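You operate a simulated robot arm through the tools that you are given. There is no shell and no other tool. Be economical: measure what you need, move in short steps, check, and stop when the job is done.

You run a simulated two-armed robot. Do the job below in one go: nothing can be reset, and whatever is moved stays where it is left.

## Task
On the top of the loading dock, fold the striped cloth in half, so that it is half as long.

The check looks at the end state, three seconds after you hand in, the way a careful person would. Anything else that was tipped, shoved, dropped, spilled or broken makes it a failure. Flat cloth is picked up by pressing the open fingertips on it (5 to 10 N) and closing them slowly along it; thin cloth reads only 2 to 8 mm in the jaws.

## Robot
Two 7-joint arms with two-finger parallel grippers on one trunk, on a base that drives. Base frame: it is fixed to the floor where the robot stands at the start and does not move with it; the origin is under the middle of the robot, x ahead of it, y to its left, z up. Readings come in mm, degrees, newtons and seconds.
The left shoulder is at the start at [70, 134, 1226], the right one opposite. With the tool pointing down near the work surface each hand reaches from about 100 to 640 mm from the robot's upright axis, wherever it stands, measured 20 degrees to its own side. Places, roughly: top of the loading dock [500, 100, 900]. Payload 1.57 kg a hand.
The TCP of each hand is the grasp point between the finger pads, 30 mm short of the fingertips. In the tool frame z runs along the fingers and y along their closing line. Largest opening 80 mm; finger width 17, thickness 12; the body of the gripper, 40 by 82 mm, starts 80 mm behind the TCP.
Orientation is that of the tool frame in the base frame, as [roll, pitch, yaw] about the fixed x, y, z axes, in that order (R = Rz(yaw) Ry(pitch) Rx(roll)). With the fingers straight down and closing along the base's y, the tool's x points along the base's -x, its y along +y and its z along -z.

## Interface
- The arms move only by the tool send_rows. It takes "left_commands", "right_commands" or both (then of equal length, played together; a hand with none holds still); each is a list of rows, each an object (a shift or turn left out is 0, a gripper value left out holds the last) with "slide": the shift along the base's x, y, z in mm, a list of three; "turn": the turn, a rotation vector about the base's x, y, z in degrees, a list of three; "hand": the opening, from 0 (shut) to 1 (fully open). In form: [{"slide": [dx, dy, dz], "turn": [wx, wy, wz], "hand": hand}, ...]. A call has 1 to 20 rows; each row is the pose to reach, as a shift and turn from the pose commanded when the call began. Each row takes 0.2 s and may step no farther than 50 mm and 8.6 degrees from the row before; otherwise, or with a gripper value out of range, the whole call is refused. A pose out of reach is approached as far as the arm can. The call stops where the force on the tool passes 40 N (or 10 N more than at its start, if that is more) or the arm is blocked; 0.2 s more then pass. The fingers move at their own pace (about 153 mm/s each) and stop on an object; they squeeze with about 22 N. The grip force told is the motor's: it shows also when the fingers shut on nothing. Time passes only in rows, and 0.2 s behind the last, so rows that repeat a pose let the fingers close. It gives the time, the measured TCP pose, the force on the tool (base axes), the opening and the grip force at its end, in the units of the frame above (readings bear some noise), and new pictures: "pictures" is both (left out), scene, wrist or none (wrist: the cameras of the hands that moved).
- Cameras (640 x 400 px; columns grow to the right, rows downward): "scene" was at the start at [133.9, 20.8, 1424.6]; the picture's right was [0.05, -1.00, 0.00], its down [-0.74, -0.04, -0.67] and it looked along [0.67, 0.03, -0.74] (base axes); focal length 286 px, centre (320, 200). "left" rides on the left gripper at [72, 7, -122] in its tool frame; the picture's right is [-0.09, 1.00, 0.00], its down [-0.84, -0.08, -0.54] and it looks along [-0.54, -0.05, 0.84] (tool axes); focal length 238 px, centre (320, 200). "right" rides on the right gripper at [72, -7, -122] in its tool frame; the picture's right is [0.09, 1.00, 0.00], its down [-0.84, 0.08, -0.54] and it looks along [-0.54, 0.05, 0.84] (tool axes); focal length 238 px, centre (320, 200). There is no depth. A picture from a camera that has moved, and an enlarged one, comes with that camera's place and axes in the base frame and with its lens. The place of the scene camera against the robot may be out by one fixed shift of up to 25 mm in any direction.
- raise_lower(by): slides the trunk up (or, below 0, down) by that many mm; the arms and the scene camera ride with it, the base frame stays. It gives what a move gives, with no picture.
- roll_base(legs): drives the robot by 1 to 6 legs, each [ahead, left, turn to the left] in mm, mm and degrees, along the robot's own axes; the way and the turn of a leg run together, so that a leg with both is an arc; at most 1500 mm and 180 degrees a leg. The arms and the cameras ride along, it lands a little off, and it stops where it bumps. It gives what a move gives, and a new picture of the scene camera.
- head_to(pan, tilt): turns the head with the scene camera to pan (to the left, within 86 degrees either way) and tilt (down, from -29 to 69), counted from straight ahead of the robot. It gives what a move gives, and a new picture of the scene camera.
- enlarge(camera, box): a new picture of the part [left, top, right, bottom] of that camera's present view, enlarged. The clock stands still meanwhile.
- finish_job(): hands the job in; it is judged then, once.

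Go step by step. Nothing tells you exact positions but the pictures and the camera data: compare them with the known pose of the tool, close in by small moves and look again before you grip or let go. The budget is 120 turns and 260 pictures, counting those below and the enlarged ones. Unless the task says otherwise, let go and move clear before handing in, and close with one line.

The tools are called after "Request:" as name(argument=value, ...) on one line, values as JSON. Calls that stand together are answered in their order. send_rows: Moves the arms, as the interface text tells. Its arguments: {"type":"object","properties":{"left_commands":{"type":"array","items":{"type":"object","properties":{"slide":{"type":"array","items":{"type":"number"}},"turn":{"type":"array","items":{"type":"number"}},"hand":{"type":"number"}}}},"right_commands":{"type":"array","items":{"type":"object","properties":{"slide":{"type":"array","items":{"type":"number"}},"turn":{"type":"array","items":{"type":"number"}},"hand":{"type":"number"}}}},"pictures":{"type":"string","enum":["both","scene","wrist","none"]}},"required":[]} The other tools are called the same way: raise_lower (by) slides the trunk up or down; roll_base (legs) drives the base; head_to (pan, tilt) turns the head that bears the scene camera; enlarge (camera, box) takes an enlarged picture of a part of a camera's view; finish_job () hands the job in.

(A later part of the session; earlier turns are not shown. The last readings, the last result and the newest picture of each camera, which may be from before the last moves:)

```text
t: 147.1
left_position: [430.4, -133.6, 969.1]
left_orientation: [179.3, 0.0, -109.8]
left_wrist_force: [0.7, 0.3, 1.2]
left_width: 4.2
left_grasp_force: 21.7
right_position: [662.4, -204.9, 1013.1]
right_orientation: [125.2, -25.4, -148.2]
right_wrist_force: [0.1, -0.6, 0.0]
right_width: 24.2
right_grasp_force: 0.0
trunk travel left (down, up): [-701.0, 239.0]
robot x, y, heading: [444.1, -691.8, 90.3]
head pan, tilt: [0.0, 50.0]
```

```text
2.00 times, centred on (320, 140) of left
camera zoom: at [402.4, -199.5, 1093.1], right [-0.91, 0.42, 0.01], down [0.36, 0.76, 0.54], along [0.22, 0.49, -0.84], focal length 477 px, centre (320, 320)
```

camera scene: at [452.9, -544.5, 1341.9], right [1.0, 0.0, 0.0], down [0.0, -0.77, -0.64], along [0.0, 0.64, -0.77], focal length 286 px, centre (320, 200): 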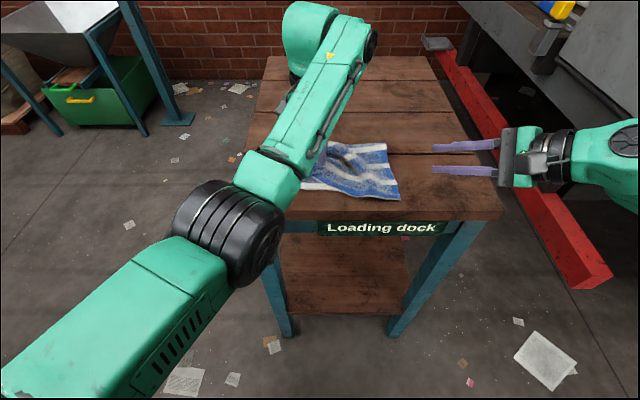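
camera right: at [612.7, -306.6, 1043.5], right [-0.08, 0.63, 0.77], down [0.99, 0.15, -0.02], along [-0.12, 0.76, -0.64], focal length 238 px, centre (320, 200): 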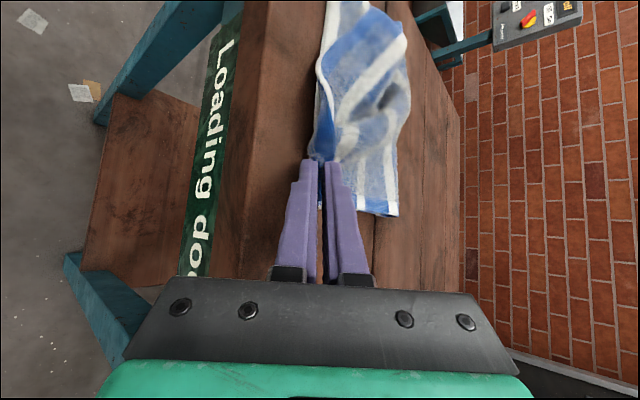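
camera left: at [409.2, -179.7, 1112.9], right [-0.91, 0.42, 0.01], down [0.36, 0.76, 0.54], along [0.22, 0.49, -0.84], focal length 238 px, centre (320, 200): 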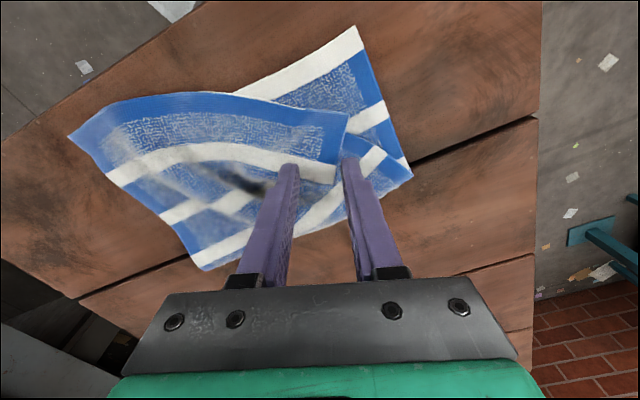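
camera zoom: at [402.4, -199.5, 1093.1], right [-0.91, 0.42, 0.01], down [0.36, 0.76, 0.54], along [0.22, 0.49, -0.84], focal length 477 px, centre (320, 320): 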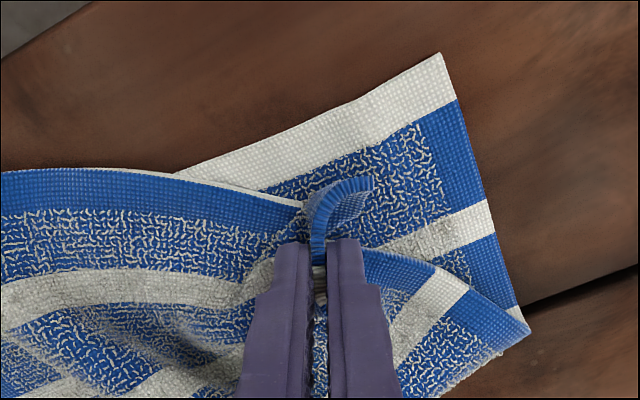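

The flap corner is held. I lift it up and forward over the fold line so that the lower layer lies flat again on the left, and shift left.

Request:
raise_lower(by=50)

Request:
roll_base(legs=[[40, 15, 0]])

Request:
raise_lower(by=45)

Request:
roll_base(legs=[[35, 18, 0]])

```text
t: 148.0
left_position: [430.9, -133.0, 1018.3]
left_orientation: [179.2, -0.1, -109.8]
left_wrist_force: [0.0, -0.7, -0.7]
left_width: 4.1
left_grasp_force: 22.0
right_position: [661.9, -205.5, 1062.1]
right_orientation: [125.1, -25.5, -148.2]
right_wrist_force: [1.0, 0.1, 0.0]
right_width: 24.1
right_grasp_force: 0.1
trunk travel left (down, up): [-751.0, 189.0]
robot x, y, heading: [448.0, -694.1, 89.8]
head pan, tilt: [0.0, 50.0]
```

```text
t: 148.9
left_position: [417.0, -98.1, 1022.7]
left_orientation: [179.2, 0.2, -109.7]
left_wrist_force: [-0.4, -0.5, -0.5]
left_width: 4.4
left_grasp_force: 22.2
right_position: [648.6, -169.3, 1063.3]
right_orientation: [124.9, -25.4, -148.1]
right_wrist_force: [0.1, -0.5, -0.4]
right_width: 24.1
right_grasp_force: 0.1
trunk travel left (down, up): [-751.0, 189.0]
robot x, y, heading: [438.7, -651.0, 90.1]
head pan, tilt: [0.0, 50.0]
camera scene: at [438.2, -514.8, 1373.0], right [1.0, 0.0, 0.0], down [0.0, -0.76, -0.65], along [0.0, 0.65, -0.76], focal length 286 px, centre (320, 200)
```

scene: 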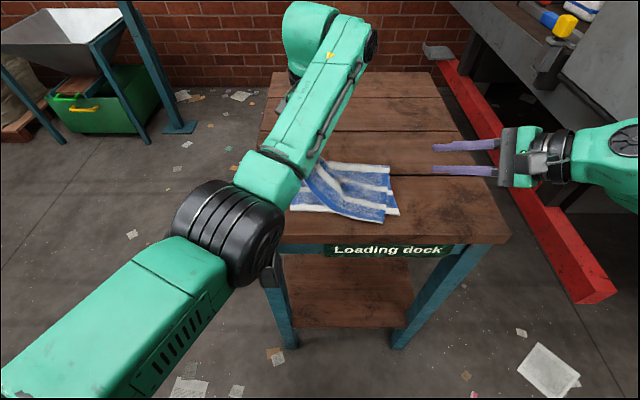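

```text
t: 149.7
left_position: [415.7, -93.9, 1063.9]
left_orientation: [179.2, 0.0, -109.9]
left_wrist_force: [1.1, -0.3, 0.1]
left_width: 4.2
left_grasp_force: 21.6
right_position: [647.6, -164.3, 1106.3]
right_orientation: [125.3, -25.4, -148.2]
right_wrist_force: [0.2, -0.2, -0.6]
right_width: 24.0
right_grasp_force: 0.1
trunk travel left (down, up): [-796.0, 144.0]
robot x, y, heading: [432.2, -654.8, 89.8]
head pan, tilt: [0.0, 50.0]
```

```text
t: 150.6
left_position: [400.9, -64.2, 1068.2]
left_orientation: [179.0, 0.2, -109.9]
left_wrist_force: [0.8, 0.2, -0.9]
left_width: 4.2
left_grasp_force: 22.3
right_position: [631.7, -135.6, 1110.9]
right_orientation: [124.9, -25.4, -148.1]
right_wrist_force: [-0.8, -0.6, 0.6]
right_width: 23.9
right_grasp_force: 0.1
trunk travel left (down, up): [-796.0, 144.0]
robot x, y, heading: [416.8, -620.1, 90.4]
head pan, tilt: [0.0, 50.0]
camera scene: at [421.9, -481.4, 1418.1], right [1.0, 0.0, 0.0], down [0.0, -0.76, -0.65], along [0.0, 0.65, -0.76], focal length 286 px, centre (320, 200)
```

scene: 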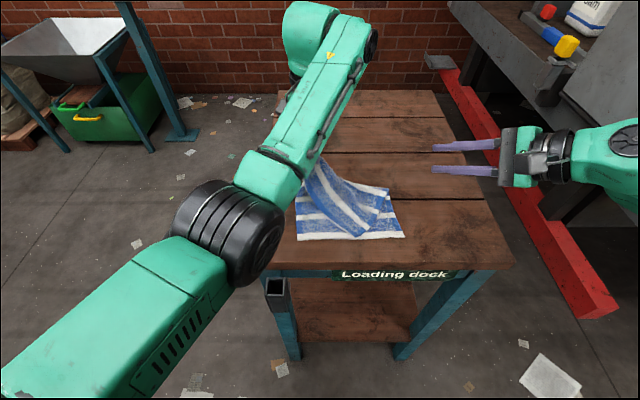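

The lower layer lies flat again with its near edge visible. Now I carry the left corner back toward the near-left corner, lowering as I go.

Request:
roll_base(legs=[[-38, 0, 0]])

Request:
raise_lower(by=-40)

Request:
roll_base(legs=[[-38, 2, 0]])

Request:
raise_lower(by=-35)

Request:
enlarge(camera="left", box=[0, 0, 640, 400])

```text
t: 151.5
left_position: [396.9, -90.7, 1061.4]
left_orientation: [179.4, -0.4, -109.9]
left_wrist_force: [0.0, 0.6, -0.6]
left_width: 4.0
left_grasp_force: 22.1
right_position: [630.5, -160.7, 1105.7]
right_orientation: [125.6, -25.6, -148.5]
right_wrist_force: [0.0, -0.3, -0.1]
right_width: 23.8
right_grasp_force: 0.2
trunk travel left (down, up): [-796.0, 144.0]
robot x, y, heading: [414.7, -656.2, 90.3]
head pan, tilt: [0.0, 50.0]
camera scene: at [418.3, -503.2, 1416.4], right [1.0, 0.0, 0.0], down [0.0, -0.77, -0.64], along [0.0, 0.64, -0.77], focal length 286 px, centre (320, 200)
```

scene: 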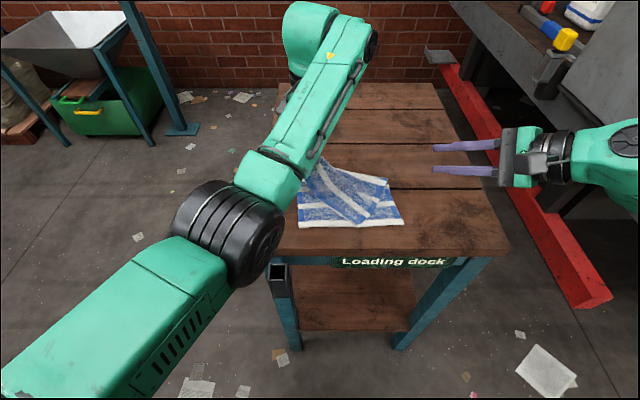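

```text
t: 152.3
left_position: [397.3, -99.7, 1026.9]
left_orientation: [179.2, 0.1, -109.9]
left_wrist_force: [-0.2, 0.3, 0.6]
left_width: 4.0
left_grasp_force: 22.3
right_position: [629.7, -170.2, 1067.4]
right_orientation: [125.1, -25.4, -148.2]
right_wrist_force: [-0.4, -1.4, 1.4]
right_width: 24.1
right_grasp_force: 0.0
trunk travel left (down, up): [-756.0, 184.0]
robot x, y, heading: [415.4, -657.2, 90.0]
head pan, tilt: [0.0, 50.0]
```

```text
t: 153.2
left_position: [395.9, -130.2, 1021.2]
left_orientation: [179.3, -0.3, -109.9]
left_wrist_force: [1.3, 0.4, -1.4]
left_width: 4.1
left_grasp_force: 21.7
right_position: [629.0, -200.9, 1064.6]
right_orientation: [125.5, -25.5, -148.3]
right_wrist_force: [0.7, 1.0, -0.9]
right_width: 24.0
right_grasp_force: 0.1
trunk travel left (down, up): [-756.0, 184.0]
robot x, y, heading: [414.7, -691.3, 90.3]
head pan, tilt: [0.0, 50.0]
camera scene: at [417.3, -543.0, 1376.7], right [1.0, 0.0, 0.0], down [0.0, -0.77, -0.64], along [0.0, 0.64, -0.77], focal length 286 px, centre (320, 200)
```

scene: 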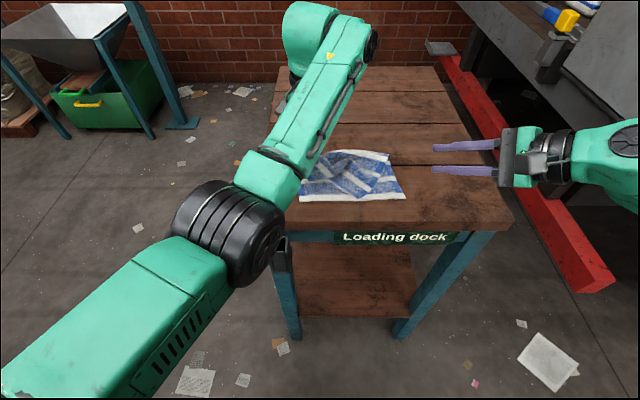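

```text
t: 154.0
left_position: [394.9, -136.2, 990.1]
left_orientation: [179.2, 0.0, -109.8]
left_wrist_force: [-0.1, -0.8, -0.3]
left_width: 3.9
left_grasp_force: 22.1
right_position: [627.4, -206.9, 1032.7]
right_orientation: [125.3, -25.4, -148.3]
right_wrist_force: [0.1, -0.3, 0.0]
right_width: 23.8
right_grasp_force: 0.0
trunk travel left (down, up): [-721.0, 219.0]
robot x, y, heading: [413.0, -692.8, 90.4]
head pan, tilt: [0.0, 50.0]
```

```text
1.00 times, centred on (320, 200) of left
camera zoom: at [367.7, -201.4, 1113.7], right [-0.91, 0.42, 0.01], down [0.36, 0.76, 0.54], along [0.22, 0.5, -0.84], focal length 238 px, centre (320, 200)
```

zoom: 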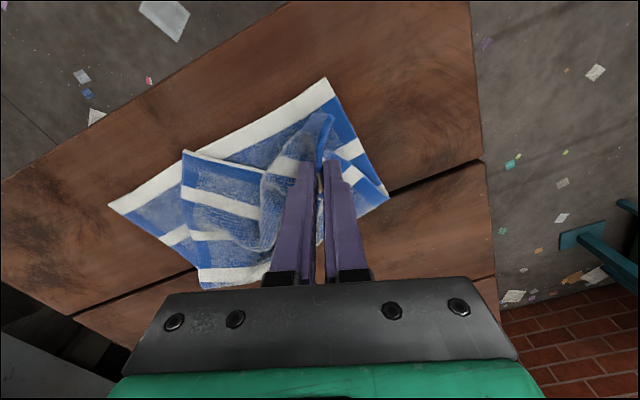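

The right upper corner was drawn inward by this; I'll lay the left corner down first, then set the right one.

Request:
roll_base(legs=[[-35, 0, 0]])

Request:
raise_lower(by=-20)

Request:
enlarge(camera="left", box=[0, 0, 640, 400])

```text
t: 154.8
left_position: [396.7, -165.4, 986.7]
left_orientation: [179.4, -0.3, -109.8]
left_wrist_force: [0.3, 0.4, -0.3]
left_width: 4.2
left_grasp_force: 22.0
right_position: [627.6, -235.5, 1030.5]
right_orientation: [125.5, -25.5, -148.4]
right_wrist_force: [0.3, 0.1, 0.3]
right_width: 23.9
right_grasp_force: 0.1
trunk travel left (down, up): [-721.0, 219.0]
robot x, y, heading: [410.6, -731.1, 90.3]
head pan, tilt: [0.0, 50.0]
camera scene: at [417.1, -579.0, 1341.9], right [1.0, 0.0, 0.0], down [0.0, -0.77, -0.64], along [0.0, 0.64, -0.77], focal length 286 px, centre (320, 200)
```

scene: 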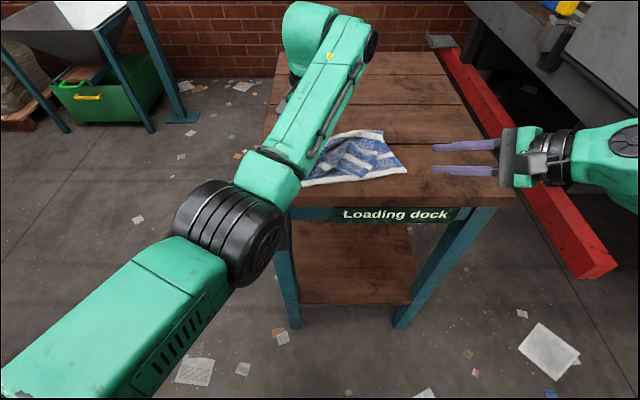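

```text
t: 155.5
left_position: [395.8, -169.6, 971.9]
left_orientation: [179.3, 0.2, -109.8]
left_wrist_force: [0.9, 1.6, 5.6]
left_width: 4.3
left_grasp_force: 21.7
right_position: [627.5, -241.0, 1013.6]
right_orientation: [125.1, -25.4, -148.0]
right_wrist_force: [-0.6, -0.6, 1.0]
right_width: 24.1
right_grasp_force: 0.0
trunk travel left (down, up): [-701.0, 239.0]
robot x, y, heading: [409.2, -724.2, 90.2]
head pan, tilt: [0.0, 50.0]
```

```text
1.00 times, centred on (320, 200) of left
camera zoom: at [367.7, -236.4, 1094.2], right [-0.91, 0.42, 0.01], down [0.36, 0.76, 0.54], along [0.22, 0.5, -0.84], focal length 238 px, centre (320, 200)
```

zoom: 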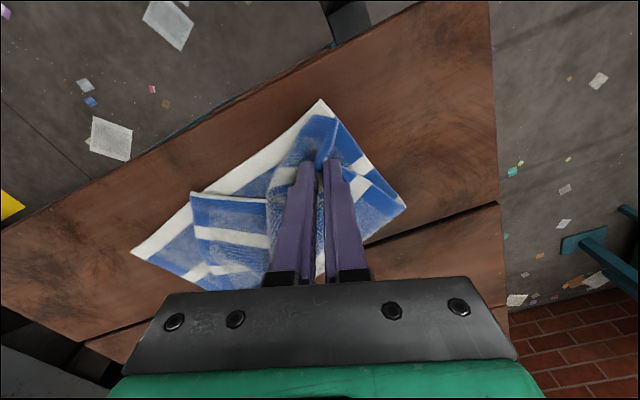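

The left corner is in place. I release it gently and rise, then look at the whole picture.

Request:
send_rows(left_commands=[{"hand": 0.05}, {"hand": 0.1}, {"hand": 0.15}, {"hand": 0.2}, {"hand": 0.25}, {"hand": 0.3}], pictures="none")

Request:
raise_lower(by=90)

Request:
enlarge(camera="left", box=[0, 0, 640, 400])

```text
t: 156.9
left_position: [395.9, -168.7, 969.2]
left_orientation: [179.2, 0.0, -109.8]
left_wrist_force: [-0.5, 0.4, 1.4]
left_width: 23.9
left_grasp_force: 0.0
right_position: [627.0, -239.2, 1012.2]
right_orientation: [125.2, -25.4, -148.2]
right_wrist_force: [-0.5, -0.3, 0.0]
right_width: 23.9
right_grasp_force: 0.1
trunk travel left (down, up): [-701.0, 239.0]
robot x, y, heading: [412.3, -731.0, 90.2]
head pan, tilt: [0.0, 50.0]
```

```text
t: 158.2
left_position: [397.9, -168.9, 1059.1]
left_orientation: [179.2, -0.1, -109.9]
left_wrist_force: [0.7, 0.5, -0.5]
left_width: 24.2
left_grasp_force: 0.0
right_position: [626.6, -238.0, 1102.5]
right_orientation: [125.2, -25.4, -148.2]
right_wrist_force: [-0.8, 0.3, -0.5]
right_width: 24.0
right_grasp_force: 0.0
trunk travel left (down, up): [-791.0, 149.0]
robot x, y, heading: [415.6, -728.8, 90.2]
head pan, tilt: [0.0, 50.0]
```

```text
1.00 times, centred on (320, 200) of left
camera zoom: at [367.9, -234.3, 1182.8], right [-0.91, 0.42, 0.01], down [0.36, 0.76, 0.54], along [0.22, 0.49, -0.84], focal length 238 px, centre (320, 200)
```

zoom: 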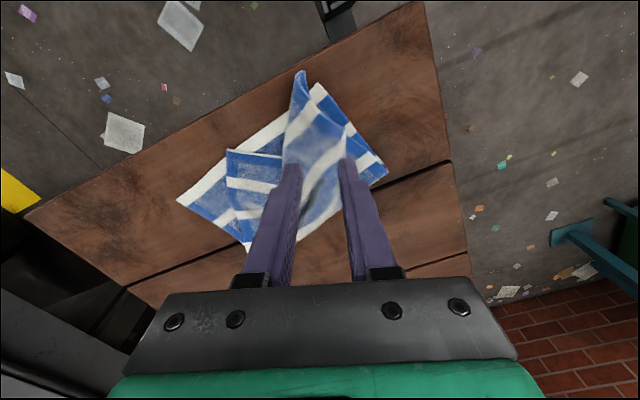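

The bunched flap stands up a bit, since its right part is too far left. I swing the left hand away and look from the head camera.

Request:
send_rows(left_commands=[{"slide": [-12, 3, 4], "turn": [0, 0, 2]}, {"slide": [-24, 6, 8], "turn": [0, 0, 4]}, {"slide": [-36, 9, 12], "turn": [0, 0, 6]}, {"slide": [-48, 12, 16], "turn": [0, 0, 8]}, {"slide": [-60, 15, 20], "turn": [0, 0, 10]}, {"slide": [-72, 18, 24], "turn": [0, 0, 12]}, {"slide": [-84, 21, 28], "turn": [0, 0, 14]}, {"slide": [-96, 24, 32], "turn": [0, 0, 16]}, {"slide": [-108, 27, 36], "turn": [0, 0, 18]}, {"slide": [-120, 30, 40], "turn": [0, 0, 20]}, {"slide": [-132, 30, 40], "turn": [0, 0, 20]}, {"slide": [-144, 30, 40], "turn": [0, 0, 20]}, {"slide": [-156, 30, 40], "turn": [0, 0, 20]}], pictures="none")

Request:
enlarge(camera="scene", box=[260, 100, 460, 225])

```text
t: 161.0
left_position: [239.4, -138.6, 1098.8]
left_orientation: [179.2, -0.1, -89.7]
left_wrist_force: [0.7, 0.9, 0.1]
left_width: 24.0
left_grasp_force: 0.1
right_position: [626.6, -239.5, 1102.7]
right_orientation: [125.4, -25.4, -148.1]
right_wrist_force: [-0.1, -0.3, -0.6]
right_width: 23.8
right_grasp_force: 0.1
trunk travel left (down, up): [-791.0, 149.0]
robot x, y, heading: [414.9, -730.4, 90.4]
head pan, tilt: [0.0, 50.0]
```

```text
3.20 times, centred on (360, 162) of scene
camera zoom: at [416.4, -583.9, 1412.4], right [1.0, 0.0, 0.0], down [0.0, -0.77, -0.64], along [0.0, 0.64, -0.77], focal length 915 px, centre (192, 320)
```

zoom: 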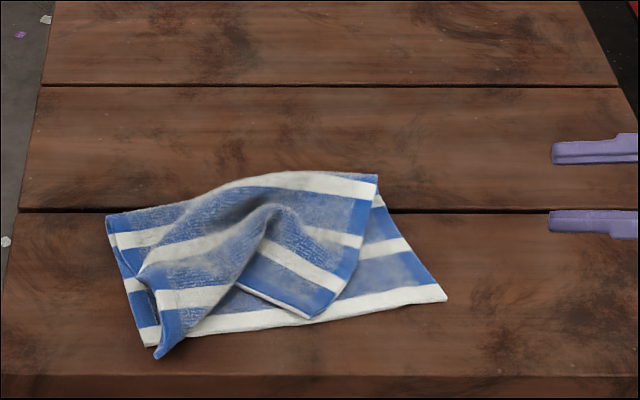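

The right upper corner sits at about (489, −192) and must go to the lower near-right corner at about (584, −171). I make the right hand upright again with its jaws closing along x.

Request:
send_rows(right_commands=[{"slide": [3, 0, 0], "turn": [-6, 0, 0]}, {"slide": [6, 0, 0], "turn": [-12, 0, 0]}, {"slide": [9, 0, 0], "turn": [-18, 0, 0]}, {"slide": [12, 0, 0], "turn": [-24, 0, 0]}, {"slide": [15, 0, 0], "turn": [-30, 0, 0]}, {"slide": [18, 0, 0], "turn": [-36, 0, 0]}, {"slide": [20, 0, 0], "turn": [-42, 0, 0]}, {"slide": [20, 0, 0], "turn": [-48, 0, 0]}, {"slide": [20, 0, 0], "turn": [-48, 0, 0]}], pictures="none")

Request:
send_rows(right_commands=[{"slide": [0, -5, 0], "turn": [0, -6, 0]}, {"slide": [0, -10, 0], "turn": [0, -12, 0]}, {"slide": [0, -20, 0], "turn": [0, -18, 0]}, {"slide": [0, -30, 0], "turn": [0, -24, 0]}, {"slide": [0, -40, 0], "turn": [0, -30, 0]}, {"slide": [0, -50, 0], "turn": [0, -36, 0]}, {"slide": [0, -50, 0], "turn": [0, -40, 0]}, {"slide": [0, -50, 0], "turn": [0, -40, 0]}], pictures="none")

Request:
send_rows(right_commands=[{"turn": [0, 0, 8]}, {"turn": [0, 0, 16]}, {"turn": [0, 0, 24]}, {"turn": [0, 0, 32]}, {"turn": [0, 0, 40]}, {"turn": [0, 0, 48]}, {"turn": [0, 0, 56]}, {"turn": [0, 0, 64]}, {"turn": [0, 0, 72]}, {"turn": [0, 0, 80]}, {"turn": [0, 0, 88]}, {"turn": [0, 0, 90]}], pictures="none")

```text
t: 163.0
left_position: [240.3, -139.1, 1099.4]
left_orientation: [179.1, 0.1, -89.8]
left_wrist_force: [0.1, 0.1, 0.0]
left_width: 23.9
left_grasp_force: 0.0
right_position: [646.6, -239.2, 1102.7]
right_orientation: [-179.3, -39.8, 179.8]
right_wrist_force: [-1.1, 0.7, -0.3]
right_width: 24.2
right_grasp_force: 0.1
trunk travel left (down, up): [-791.0, 149.0]
robot x, y, heading: [412.7, -727.3, 90.2]
head pan, tilt: [0.0, 50.0]
```

```text
t: 164.8
left_position: [241.1, -138.1, 1099.0]
left_orientation: [179.2, -0.1, -89.8]
left_wrist_force: [0.1, -0.7, 0.9]
left_width: 24.0
left_grasp_force: 0.1
right_position: [648.3, -289.7, 1101.7]
right_orientation: [-179.5, 0.3, 180.0]
right_wrist_force: [0.2, 0.2, 0.0]
right_width: 23.9
right_grasp_force: 0.0
trunk travel left (down, up): [-791.0, 149.0]
robot x, y, heading: [409.7, -729.3, 90.3]
head pan, tilt: [0.0, 50.0]
```

```text
t: 167.4
left_position: [239.2, -138.5, 1099.5]
left_orientation: [179.1, -0.1, -89.8]
left_wrist_force: [-0.3, 0.1, -0.1]
left_width: 24.0
left_grasp_force: 0.1
right_position: [647.5, -289.7, 1102.4]
right_orientation: [-179.4, 0.0, -89.9]
right_wrist_force: [0.4, -0.3, -0.3]
right_width: 23.9
right_grasp_force: 0.1
trunk travel left (down, up): [-791.0, 149.0]
robot x, y, heading: [412.3, -727.2, 90.2]
head pan, tilt: [0.0, 50.0]
```

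The right hand is upright. I drive forward and left, then place it above the right upper corner.

Request:
roll_base(legs=[[145, 50, 0]])

Request:
send_rows(right_commands=[{"slide": [-15, -4, -10]}, {"slide": [-30, -8, -20]}, {"slide": [-45, -12, -30]}, {"slide": [-60, -16, -40]}, {"slide": [-75, -20, -50]}, {"slide": [-90, -24, -60]}, {"slide": [-105, -28, -65]}, {"slide": [-110, -30, -70]}, {"slide": [-110, -30, -70]}], pictures="wrist")

```text
t: 168.8
left_position: [190.2, 4.1, 1101.4]
left_orientation: [179.2, 0.1, -89.9]
left_wrist_force: [0.0, 0.0, -0.4]
left_width: 23.8
left_grasp_force: 0.1
right_position: [597.7, -147.5, 1103.3]
right_orientation: [-179.5, 0.4, -90.2]
right_wrist_force: [-0.2, -0.8, -0.1]
right_width: 24.3
right_grasp_force: 0.1
trunk travel left (down, up): [-791.0, 149.0]
robot x, y, heading: [361.3, -585.3, 90.2]
head pan, tilt: [0.0, 50.0]
camera scene: at [367.8, -441.7, 1412.8], right [1.0, 0.0, 0.0], down [0.0, -0.76, -0.64], along [0.0, 0.64, -0.76], focal length 286 px, centre (320, 200)
```

scene: 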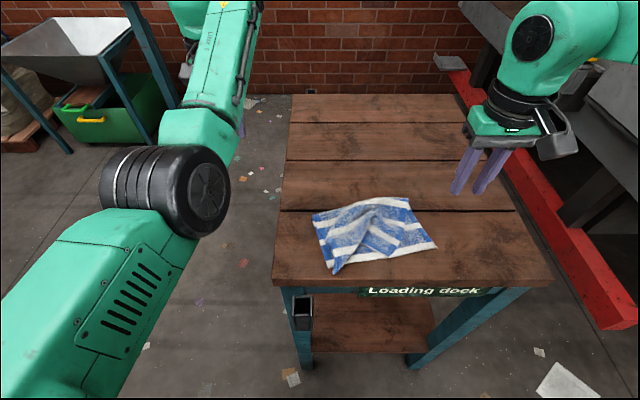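

```text
t: 170.8
left_position: [190.3, 6.1, 1100.1]
left_orientation: [179.2, -0.1, -89.9]
left_wrist_force: [0.2, 0.4, 0.1]
left_width: 24.0
left_grasp_force: 0.0
right_position: [487.3, -173.6, 1033.3]
right_orientation: [-179.3, 0.1, -90.0]
right_wrist_force: [-0.5, -0.1, -0.4]
right_width: 24.2
right_grasp_force: 0.1
trunk travel left (down, up): [-791.0, 149.0]
robot x, y, heading: [363.1, -584.1, 90.1]
head pan, tilt: [0.0, 50.0]
camera right: at [493.7, -246.1, 1154.0], right [-1.0, -0.09, -0.01], down [-0.08, 0.84, 0.54], along [-0.04, 0.54, -0.84], focal length 238 px, centre (320, 200)
```

right: 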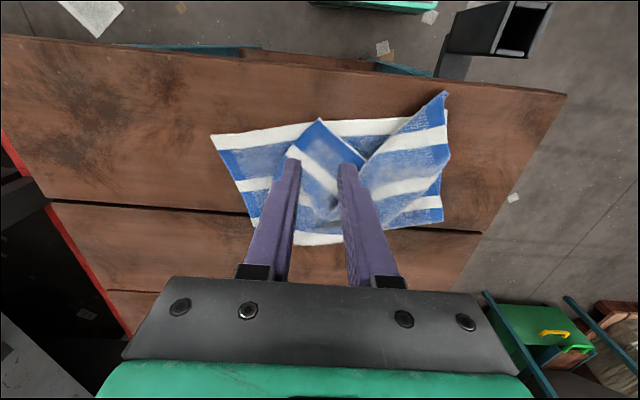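

The right upper corner is exactly between the fingertips, at (491, −193). I lower gently toward it.

Request:
send_rows(right_commands=[{"slide": [3, -1, -15], "hand": 0.25}, {"slide": [3, -1, -30]}, {"slide": [3, -1, -45]}, {"slide": [3, -1, -58]}, {"slide": [3, -1, -62]}, {"slide": [3, -1, -62]}], pictures="wrist")

```text
t: 172.2
left_position: [189.3, 6.7, 1099.4]
left_orientation: [179.2, -0.1, -89.9]
left_wrist_force: [0.1, 0.3, 1.0]
left_width: 24.2
left_grasp_force: 0.1
right_position: [489.8, -175.9, 969.1]
right_orientation: [-179.4, 0.0, -90.1]
right_wrist_force: [-0.5, -0.5, 0.7]
right_width: 19.8
right_grasp_force: 0.1
trunk travel left (down, up): [-791.0, 149.0]
robot x, y, heading: [361.8, -579.9, 90.1]
head pan, tilt: [0.0, 50.0]
camera right: at [496.5, -247.7, 1092.0], right [-1.0, -0.09, -0.01], down [-0.08, 0.84, 0.54], along [-0.04, 0.54, -0.84], focal length 238 px, centre (320, 200)
```

right: 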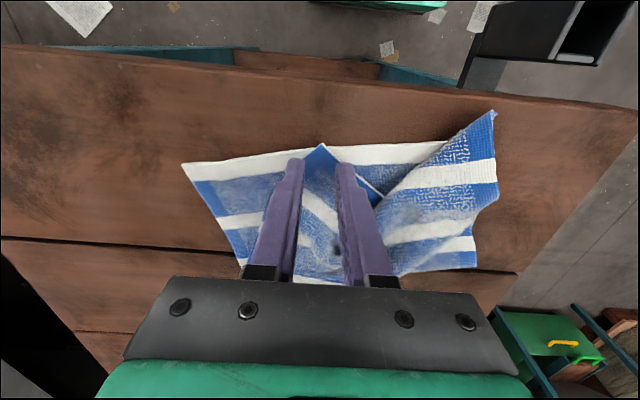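

Request:
send_rows(right_commands=[{"slide": [0, -2, -3]}, {"slide": [0, -2, -6]}, {"slide": [0, -2, -8]}, {"slide": [0, -2, -8]}], pictures="none")

```text
t: 173.2
left_position: [190.4, 6.5, 1100.0]
left_orientation: [179.3, -0.1, -90.0]
left_wrist_force: [-0.5, 0.4, 0.4]
left_width: 24.3
left_grasp_force: 0.1
right_position: [489.8, -177.2, 962.5]
right_orientation: [-179.4, 0.3, -90.2]
right_wrist_force: [1.0, 0.9, 2.3]
right_width: 19.7
right_grasp_force: 0.0
trunk travel left (down, up): [-791.0, 149.0]
robot x, y, heading: [364.0, -577.7, 90.1]
head pan, tilt: [0.0, 50.0]
```

Light contact at 2 N on the top layer. I press one more millimetre and close slowly.

Request:
send_rows(right_commands=[{"slide": [0, 0, -1], "hand": 0.24}, {"slide": [0, 0, -1], "hand": 0.22}, {"slide": [0, 0, -1], "hand": 0.2}, {"slide": [0, 0, -1], "hand": 0.18}, {"slide": [0, 0, -1], "hand": 0.16}, {"slide": [0, 0, -1], "hand": 0.14}, {"slide": [0, 0, -1], "hand": 0.12}, {"slide": [0, 0, -1], "hand": 0.1}, {"slide": [0, 0, -1], "hand": 0.08}, {"slide": [0, 0, -1], "hand": 0.06}, {"slide": [0, 0, -1], "hand": 0.03}, {"slide": [0, 0, -1], "hand": 0}, {"slide": [0, 0, -1], "hand": 0}, {"slide": [0, 0, 8]}, {"slide": [0, 0, 18]}], pictures="wrist")

```text
t: 176.3
left_position: [190.6, 7.0, 1099.6]
left_orientation: [179.3, 0.1, -89.9]
left_wrist_force: [-0.4, -0.6, -0.2]
left_width: 23.8
left_grasp_force: 0.1
right_position: [489.8, -177.4, 980.7]
right_orientation: [-179.4, 0.1, -90.1]
right_wrist_force: [0.4, -0.4, -0.5]
right_width: 0.0
right_grasp_force: 22.2
trunk travel left (down, up): [-791.0, 149.0]
robot x, y, heading: [357.0, -581.1, 90.4]
head pan, tilt: [0.0, 50.0]
camera right: at [495.8, -249.6, 1102.1], right [-1.0, -0.09, -0.01], down [-0.08, 0.84, 0.54], along [-0.04, 0.54, -0.84], focal length 238 px, centre (320, 200)
```

right: 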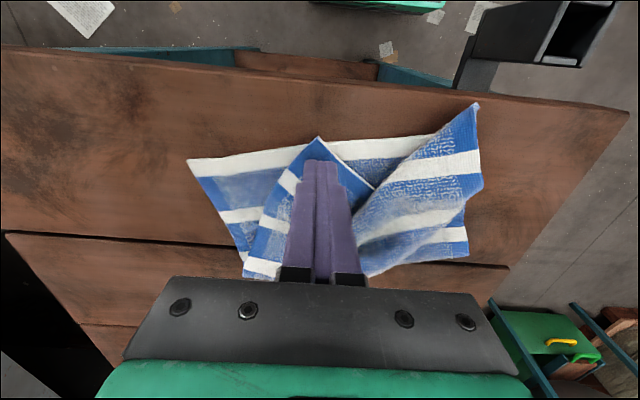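

It slipped off; I retry a little further inside with a wider opening and firmer pressure.

Request:
send_rows(right_commands=[{"hand": 0.2}, {"slide": [0, 8, 0], "hand": 0.38}, {"slide": [0, 8, -8], "hand": 0.38}, {"slide": [0, 8, -14]}, {"slide": [0, 8, -18]}, {"slide": [0, 8, -20]}, {"slide": [0, 8, -20]}], pictures="wrist")

```text
t: 177.9
left_position: [189.6, 6.5, 1099.4]
left_orientation: [179.2, 0.0, -89.9]
left_wrist_force: [1.5, -0.4, -0.1]
left_width: 24.3
left_grasp_force: 0.1
right_position: [490.8, -169.5, 960.5]
right_orientation: [-179.4, 0.2, -90.0]
right_wrist_force: [2.6, 1.0, 7.6]
right_width: 30.0
right_grasp_force: 0.1
trunk travel left (down, up): [-791.0, 149.0]
robot x, y, heading: [360.6, -580.4, 90.1]
head pan, tilt: [0.0, 50.0]
camera right: at [496.2, -241.8, 1082.6], right [-1.0, -0.09, -0.01], down [-0.08, 0.84, 0.54], along [-0.04, 0.54, -0.84], focal length 238 px, centre (320, 200)
```

right: 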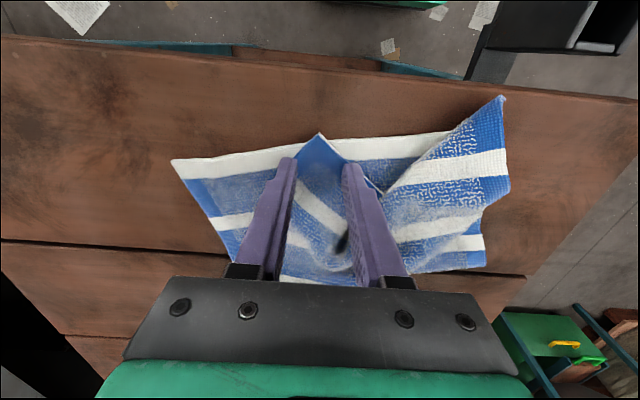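

Pressing at 7.6 N with both tips on the flap. Close slowly and lift a little.

Request:
send_rows(right_commands=[{"hand": 0.36}, {"hand": 0.34}, {"hand": 0.32}, {"hand": 0.3}, {"hand": 0.28}, {"hand": 0.26}, {"hand": 0.24}, {"hand": 0.22}, {"hand": 0.2}, {"hand": 0.17}, {"hand": 0.14}, {"hand": 0.11}, {"hand": 0.08}, {"hand": 0.04}, {"hand": 0}, {"hand": 0}], pictures="none")

Request:
send_rows(right_commands=[{"slide": [0, 0, 8]}, {"slide": [0, 0, 16]}, {"slide": [0, 0, 24]}], pictures="wrist")

```text
t: 181.3
left_position: [189.3, 5.4, 1101.1]
left_orientation: [179.3, 0.0, -89.9]
left_wrist_force: [0.1, -0.7, 0.6]
left_width: 23.9
left_grasp_force: 0.1
right_position: [490.3, -170.1, 959.8]
right_orientation: [-179.4, 0.3, -90.1]
right_wrist_force: [-0.3, -0.5, 8.7]
right_width: 3.7
right_grasp_force: 22.3
trunk travel left (down, up): [-791.0, 149.0]
robot x, y, heading: [363.1, -581.1, 90.3]
head pan, tilt: [0.0, 50.0]
```

```text
t: 182.2
left_position: [190.6, 6.3, 1098.8]
left_orientation: [179.2, 0.0, -89.8]
left_wrist_force: [0.0, 0.5, -0.1]
left_width: 24.1
left_grasp_force: 0.0
right_position: [491.1, -169.4, 984.5]
right_orientation: [-179.3, 0.1, -90.2]
right_wrist_force: [0.2, -0.3, 0.2]
right_width: 3.9
right_grasp_force: 22.1
trunk travel left (down, up): [-791.0, 149.0]
robot x, y, heading: [361.4, -584.1, 90.2]
head pan, tilt: [0.0, 50.0]
camera right: at [496.6, -241.2, 1106.1], right [-1.0, -0.09, -0.01], down [-0.08, 0.84, 0.54], along [-0.04, 0.54, -0.84], focal length 238 px, centre (320, 200)
```

right: 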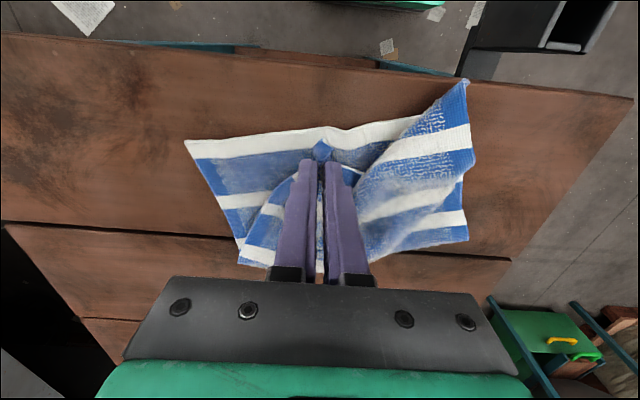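

Request:
enlarge(camera="right", box=[220, 90, 420, 215])

```text
3.20 times, centred on (320, 152) of right
camera zoom: at [496.6, -241.2, 1106.1], right [-1.0, -0.09, -0.01], down [-0.08, 0.84, 0.54], along [-0.04, 0.54, -0.84], focal length 763 px, centre (320, 352)
```

zoom: 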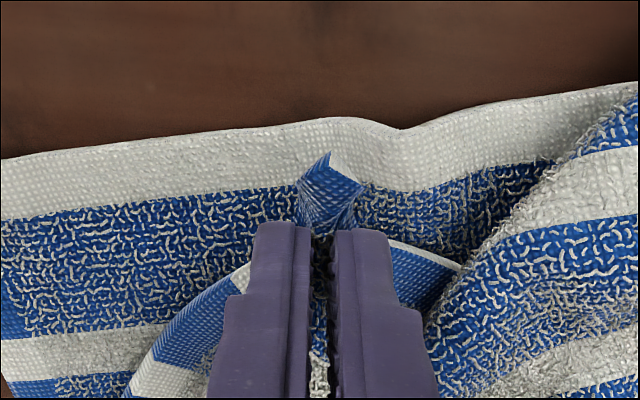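

Only the flap's corner is pinched. I carry it toward the near-right corner, turning it about 50° so its edges line up.

Request:
send_rows(right_commands=[{"slide": [0, 3, 8]}, {"slide": [3, 6, 14], "turn": [0, 0, 2]}, {"slide": [8, 8, 18], "turn": [0, 0, 6]}, {"slide": [15, 10, 20], "turn": [0, 0, 11]}, {"slide": [23, 12, 20], "turn": [0, 0, 16]}, {"slide": [31, 13, 20], "turn": [0, 0, 21]}, {"slide": [39, 14, 18], "turn": [0, 0, 26]}, {"slide": [47, 15, 15], "turn": [0, 0, 31]}, {"slide": [55, 16, 12], "turn": [0, 0, 36]}, {"slide": [63, 17, 8], "turn": [0, 0, 41]}, {"slide": [71, 17, 4], "turn": [0, 0, 46]}, {"slide": [78, 17, 0], "turn": [0, 0, 50]}, {"slide": [78, 17, -6], "turn": [0, 0, 50]}], pictures="both")

```text
t: 184.9
left_position: [190.5, 6.0, 1098.7]
left_orientation: [179.3, 0.0, -89.9]
left_wrist_force: [-0.1, -0.5, 0.7]
left_width: 24.1
left_grasp_force: 0.1
right_position: [496.9, -220.4, 968.7]
right_orientation: [-179.2, 0.1, -40.2]
right_wrist_force: [-0.5, 0.3, 0.5]
right_width: 3.4
right_grasp_force: 21.9
right hand out of reach, approached as far as the arm can: row 9, 10, 11, 12, 13
trunk travel left (down, up): [-791.0, 149.0]
robot x, y, heading: [361.4, -584.9, 90.0]
head pan, tilt: [0.0, 50.0]
camera scene: at [366.3, -438.9, 1412.5], right [1.0, 0.0, 0.0], down [0.0, -0.77, -0.64], along [0.0, 0.64, -0.77], focal length 286 px, centre (320, 200)
camera right: at [556.3, -262.2, 1090.6], right [-0.57, -0.82, -0.01], down [-0.69, 0.47, 0.54], along [-0.44, 0.32, -0.84], focal length 238 px, centre (320, 200)
```

scene: 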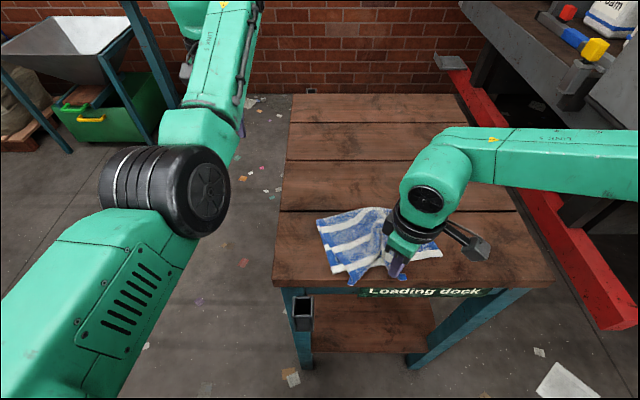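
right: 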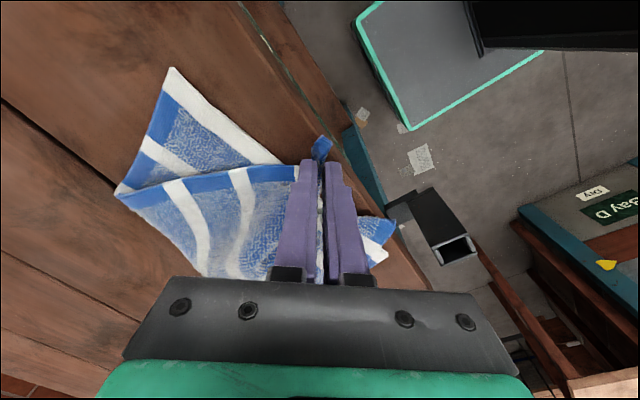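

The turn ran into a wrist limit and drew the hand toward me, still holding. I turn back part of it and move to the target.

Request:
send_rows(right_commands=[{"slide": [2, 6, 6], "turn": [0, 0, -4]}, {"slide": [6, 12, 12], "turn": [0, 0, -8]}, {"slide": [12, 18, 18], "turn": [0, 0, -12]}, {"slide": [18, 24, 22], "turn": [0, 0, -16]}, {"slide": [25, 30, 24], "turn": [0, 0, -20]}, {"slide": [32, 36, 24], "turn": [0, 0, -24]}, {"slide": [40, 42, 24], "turn": [0, 0, -28]}, {"slide": [48, 48, 22], "turn": [0, 0, -30]}, {"slide": [56, 54, 18], "turn": [0, 0, -30]}, {"slide": [64, 60, 14], "turn": [0, 0, -30]}, {"slide": [72, 66, 10], "turn": [0, 0, -30]}, {"slide": [75, 68, 6], "turn": [0, 0, -30]}, {"slide": [75, 68, 2], "turn": [0, 0, -30]}], pictures="both")

```text
t: 187.8
left_position: [190.3, 6.8, 1100.2]
left_orientation: [179.3, 0.0, -89.9]
left_wrist_force: [-0.9, 1.2, -0.4]
left_width: 24.1
left_grasp_force: 0.1
right_position: [571.5, -150.8, 971.6]
right_orientation: [-179.4, 0.1, -70.1]
right_wrist_force: [-0.1, -0.8, -0.6]
right_width: 3.4
right_grasp_force: 22.3
trunk travel left (down, up): [-791.0, 149.0]
robot x, y, heading: [363.7, -580.0, 90.3]
head pan, tilt: [0.0, 50.0]
camera scene: at [366.6, -438.6, 1412.4], right [1.0, 0.0, 0.0], down [0.0, -0.77, -0.64], along [0.0, 0.64, -0.77], focal length 286 px, centre (320, 200)
camera right: at [602.0, -217.0, 1093.5], right [-0.9, -0.43, -0.01], down [-0.36, 0.76, 0.54], along [-0.22, 0.49, -0.84], focal length 238 px, centre (320, 200)
```

scene: 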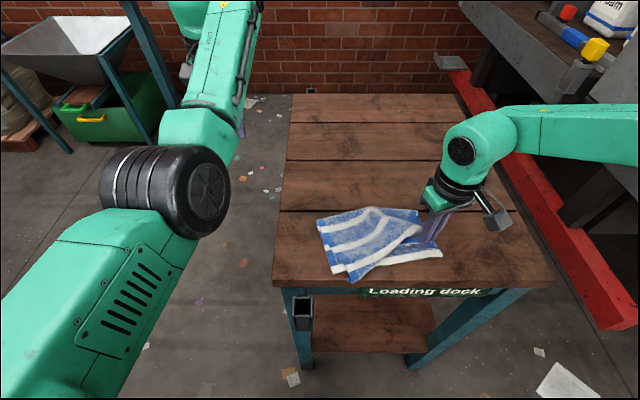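
right: 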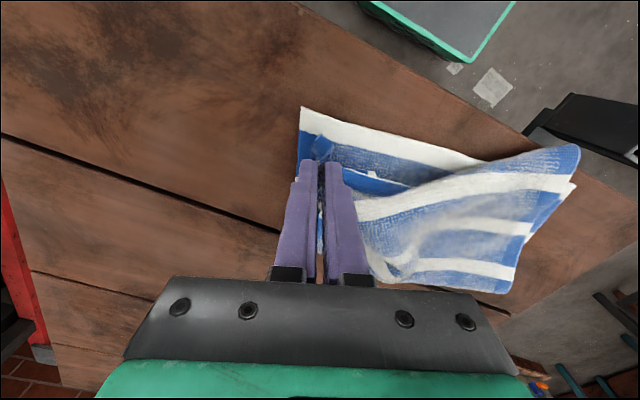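

Nearly aligned: the held corner is about 15 mm short in x of the lower corner. I pull it that far, lower to the surface, and release gently.

Request:
send_rows(right_commands=[{"slide": [4, 0, 0]}, {"slide": [8, 0, -1]}, {"slide": [12, 0, -3]}, {"slide": [16, -1, -5]}, {"slide": [18, -2, -7]}, {"slide": [18, -2, -8]}, {"slide": [18, -2, -8]}], pictures="wrist")

```text
t: 189.3
left_position: [189.7, 6.9, 1101.0]
left_orientation: [179.2, 0.0, -89.9]
left_wrist_force: [0.5, -0.5, -0.9]
left_width: 23.9
left_grasp_force: 0.2
right_position: [589.3, -154.0, 964.3]
right_orientation: [-179.5, 0.1, -70.1]
right_wrist_force: [0.2, 1.5, 2.7]
right_width: 3.4
right_grasp_force: 21.7
trunk travel left (down, up): [-791.0, 149.0]
robot x, y, heading: [361.5, -581.9, 90.4]
head pan, tilt: [0.0, 50.0]
camera right: at [619.2, -219.2, 1086.4], right [-0.9, -0.43, -0.01], down [-0.36, 0.76, 0.54], along [-0.22, 0.5, -0.84], focal length 238 px, centre (320, 200)
```

right: 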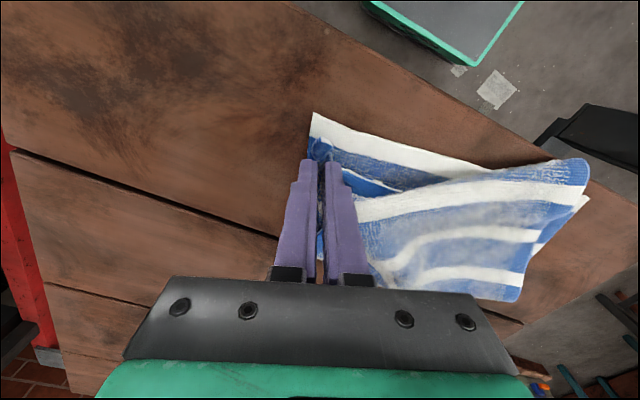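

Contact. Release by opening slowly, then lift straight up and look.

Request:
send_rows(right_commands=[{"hand": 0.06}, {"hand": 0.12}, {"hand": 0.18}, {"hand": 0.24}, {"hand": 0.3}, {"slide": [0, 0, 10], "hand": 0.34}, {"slide": [0, 0, 30]}, {"slide": [0, 0, 60]}, {"slide": [10, 0, 90]}, {"slide": [30, 0, 100]}, {"slide": [50, 0, 100]}, {"slide": [70, 0, 100]}], pictures="wrist")

Request:
enlarge(camera="scene", box=[270, 170, 500, 310])

```text
t: 191.9
left_position: [189.9, 5.4, 1099.8]
left_orientation: [179.3, 0.0, -89.9]
left_wrist_force: [0.4, -0.5, -0.1]
left_width: 24.1
left_grasp_force: 0.2
right_position: [629.5, -162.8, 1065.1]
right_orientation: [-179.4, 0.1, -70.3]
right_wrist_force: [-0.2, -0.8, -0.6]
right_width: 27.3
right_grasp_force: 0.1
right hand out of reach, approached as far as the arm can: row 11, 12
trunk travel left (down, up): [-791.0, 149.0]
robot x, y, heading: [360.2, -582.0, 90.2]
head pan, tilt: [0.0, 50.0]
camera right: at [658.2, -229.0, 1185.9], right [-0.91, -0.42, -0.01], down [-0.36, 0.76, 0.54], along [-0.22, 0.5, -0.84], focal length 238 px, centre (320, 200)
```

right: 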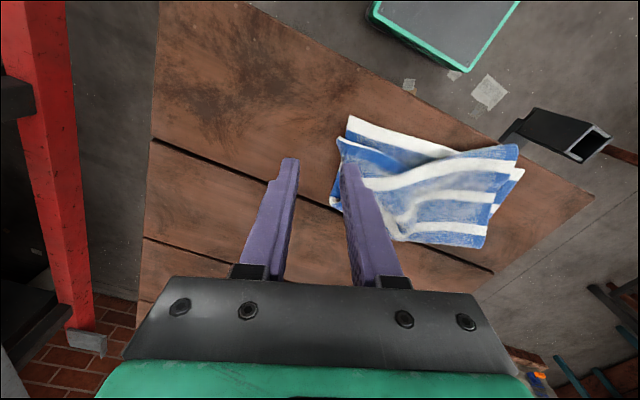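

```text
2.78 times, centred on (385, 240) of scene
camera zoom: at [366.1, -439.2, 1412.5], right [1.0, 0.0, 0.0], down [0.0, -0.77, -0.64], along [0.0, 0.64, -0.77], focal length 796 px, centre (139, 89)
```

zoom: 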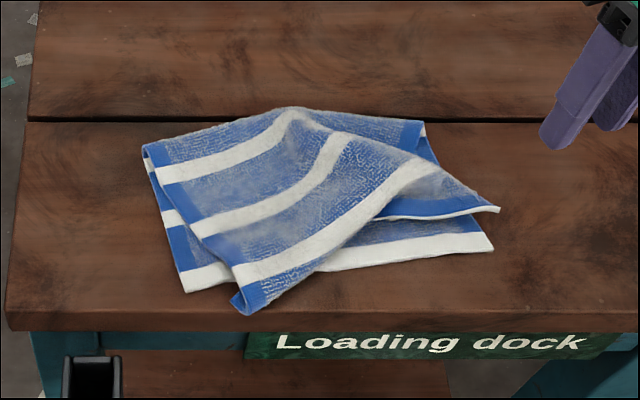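

Much better: the flap is only rotated slightly. The right upper corner needs about (−8, −25) mm and the left upper one about (−35, +17) mm. I take the right first, with jaws closing along y.

Request:
send_rows(right_commands=[{"turn": [0, 0, -8]}, {"turn": [0, 0, -16]}, {"turn": [0, 0, -24]}, {"turn": [0, 0, -32]}, {"turn": [0, 0, -40]}, {"turn": [0, 0, -48]}, {"turn": [0, 0, -56]}, {"slide": [-5, 2, -5], "turn": [0, 0, -64]}, {"slide": [-10, 4, -10], "turn": [0, 0, -72]}, {"slide": [-15, 6, -20], "turn": [0, 0, -80]}, {"slide": [-20, 8, -30], "turn": [0, 0, -88]}, {"slide": [-30, 10, -40], "turn": [0, 0, -96]}, {"slide": [-40, 11, -50], "turn": [0, 0, -104]}, {"slide": [-49, 11, -60], "turn": [0, 0, -110]}, {"slide": [-49, 11, -65], "turn": [0, 0, -110]}], pictures="wrist")

```text
t: 195.2
left_position: [190.1, 6.8, 1098.5]
left_orientation: [179.1, -0.1, -89.9]
left_wrist_force: [0.4, -0.4, -0.4]
left_width: 23.8
left_grasp_force: 0.1
right_position: [581.7, -151.5, 997.4]
right_orientation: [-179.5, 0.2, 179.8]
right_wrist_force: [-0.2, -0.3, -0.6]
right_width: 27.5
right_grasp_force: 0.1
trunk travel left (down, up): [-791.0, 149.0]
robot x, y, heading: [363.4, -583.9, 90.0]
head pan, tilt: [0.0, 50.0]
camera right: at [508.2, -156.8, 1120.0], right [-0.09, 1.0, -0.01], down [0.84, 0.08, 0.54], along [0.54, 0.04, -0.84], focal length 238 px, centre (320, 200)
```

right: 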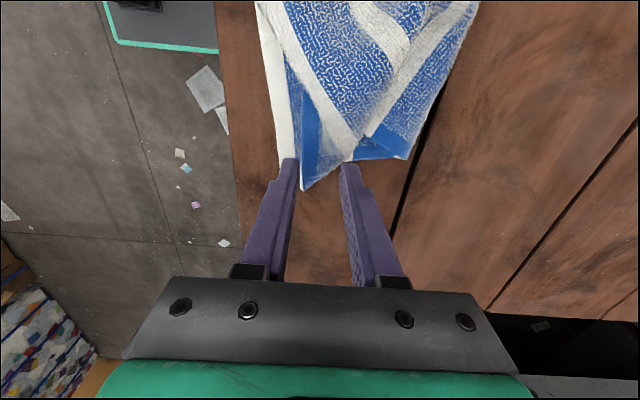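

The corner lies well between the jaws. Lower to contact.

Request:
send_rows(right_commands=[{"slide": [-4, -4, -10], "hand": 0.34}, {"slide": [-4, -4, -20]}, {"slide": [-4, -4, -28]}, {"slide": [-4, -4, -33]}, {"slide": [-4, -4, -36]}, {"slide": [-4, -4, -36]}], pictures="wrist")

```text
t: 196.6
left_position: [190.3, 5.3, 1099.4]
left_orientation: [179.2, 0.0, -89.9]
left_wrist_force: [0.5, 1.2, -0.3]
left_width: 24.1
left_grasp_force: 0.1
right_position: [576.7, -155.8, 964.3]
right_orientation: [-179.4, 0.1, 179.9]
right_wrist_force: [1.3, 1.2, 7.1]
right_width: 27.6
right_grasp_force: 0.4
trunk travel left (down, up): [-791.0, 149.0]
robot x, y, heading: [362.5, -582.7, 90.2]
head pan, tilt: [0.0, 50.0]
camera right: at [504.0, -161.5, 1085.1], right [-0.09, 1.0, -0.01], down [0.84, 0.08, 0.54], along [0.54, 0.04, -0.84], focal length 238 px, centre (320, 200)
```

right: 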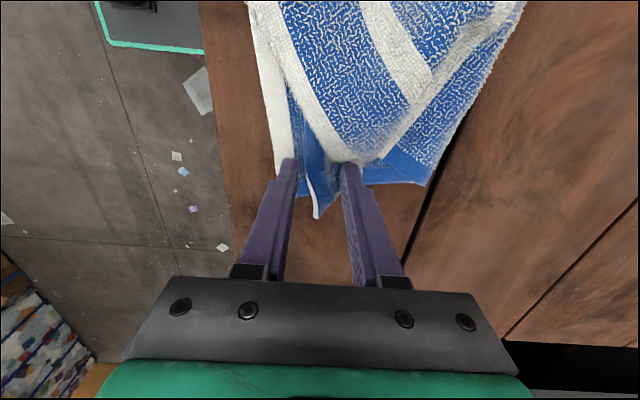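

Request:
send_rows(right_commands=[{"hand": 0.32}, {"hand": 0.3}, {"hand": 0.28}, {"hand": 0.26}, {"hand": 0.24}, {"hand": 0.22}, {"hand": 0.2}, {"hand": 0.18}, {"hand": 0.16}, {"hand": 0.14}, {"hand": 0.11}, {"hand": 0.08}, {"hand": 0.05}, {"hand": 0.02}, {"hand": 0}, {"hand": 0}], pictures="none")

Request:
send_rows(right_commands=[{"slide": [0, 0, 6]}, {"slide": [0, 0, 12]}, {"slide": [0, 0, 16]}], pictures="wrist")

```text
t: 199.9
left_position: [189.3, 6.5, 1099.6]
left_orientation: [179.4, 0.0, -89.9]
left_wrist_force: [0.4, -0.1, 0.2]
left_width: 24.2
left_grasp_force: 0.0
right_position: [575.5, -155.7, 962.7]
right_orientation: [-179.4, 0.1, 179.9]
right_wrist_force: [0.2, 1.3, 6.9]
right_width: 4.2
right_grasp_force: 22.0
trunk travel left (down, up): [-791.0, 149.0]
robot x, y, heading: [362.2, -581.5, 90.5]
head pan, tilt: [0.0, 50.0]
```

```text
t: 200.8
left_position: [189.6, 6.5, 1098.8]
left_orientation: [179.3, 0.0, -89.9]
left_wrist_force: [0.8, -0.8, 0.5]
left_width: 23.6
left_grasp_force: 0.1
right_position: [576.0, -155.2, 978.5]
right_orientation: [-179.3, 0.0, 180.0]
right_wrist_force: [-0.1, -0.3, 0.5]
right_width: 3.8
right_grasp_force: 21.6
trunk travel left (down, up): [-791.0, 149.0]
robot x, y, heading: [362.8, -580.9, 90.2]
head pan, tilt: [0.0, 50.0]
camera right: at [504.0, -161.5, 1100.5], right [-0.09, 1.0, -0.01], down [0.84, 0.08, 0.54], along [0.54, 0.04, -0.84], focal length 238 px, centre (320, 200)
```

right: 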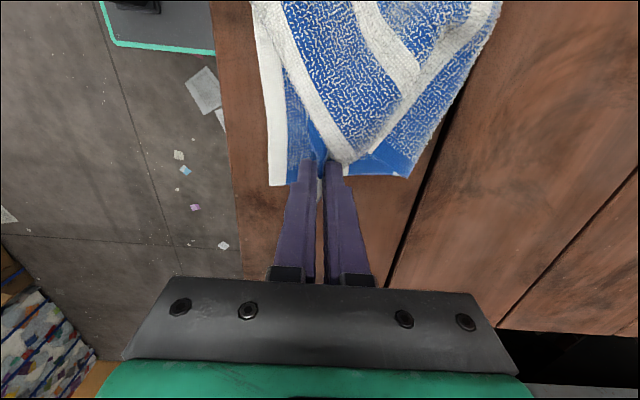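

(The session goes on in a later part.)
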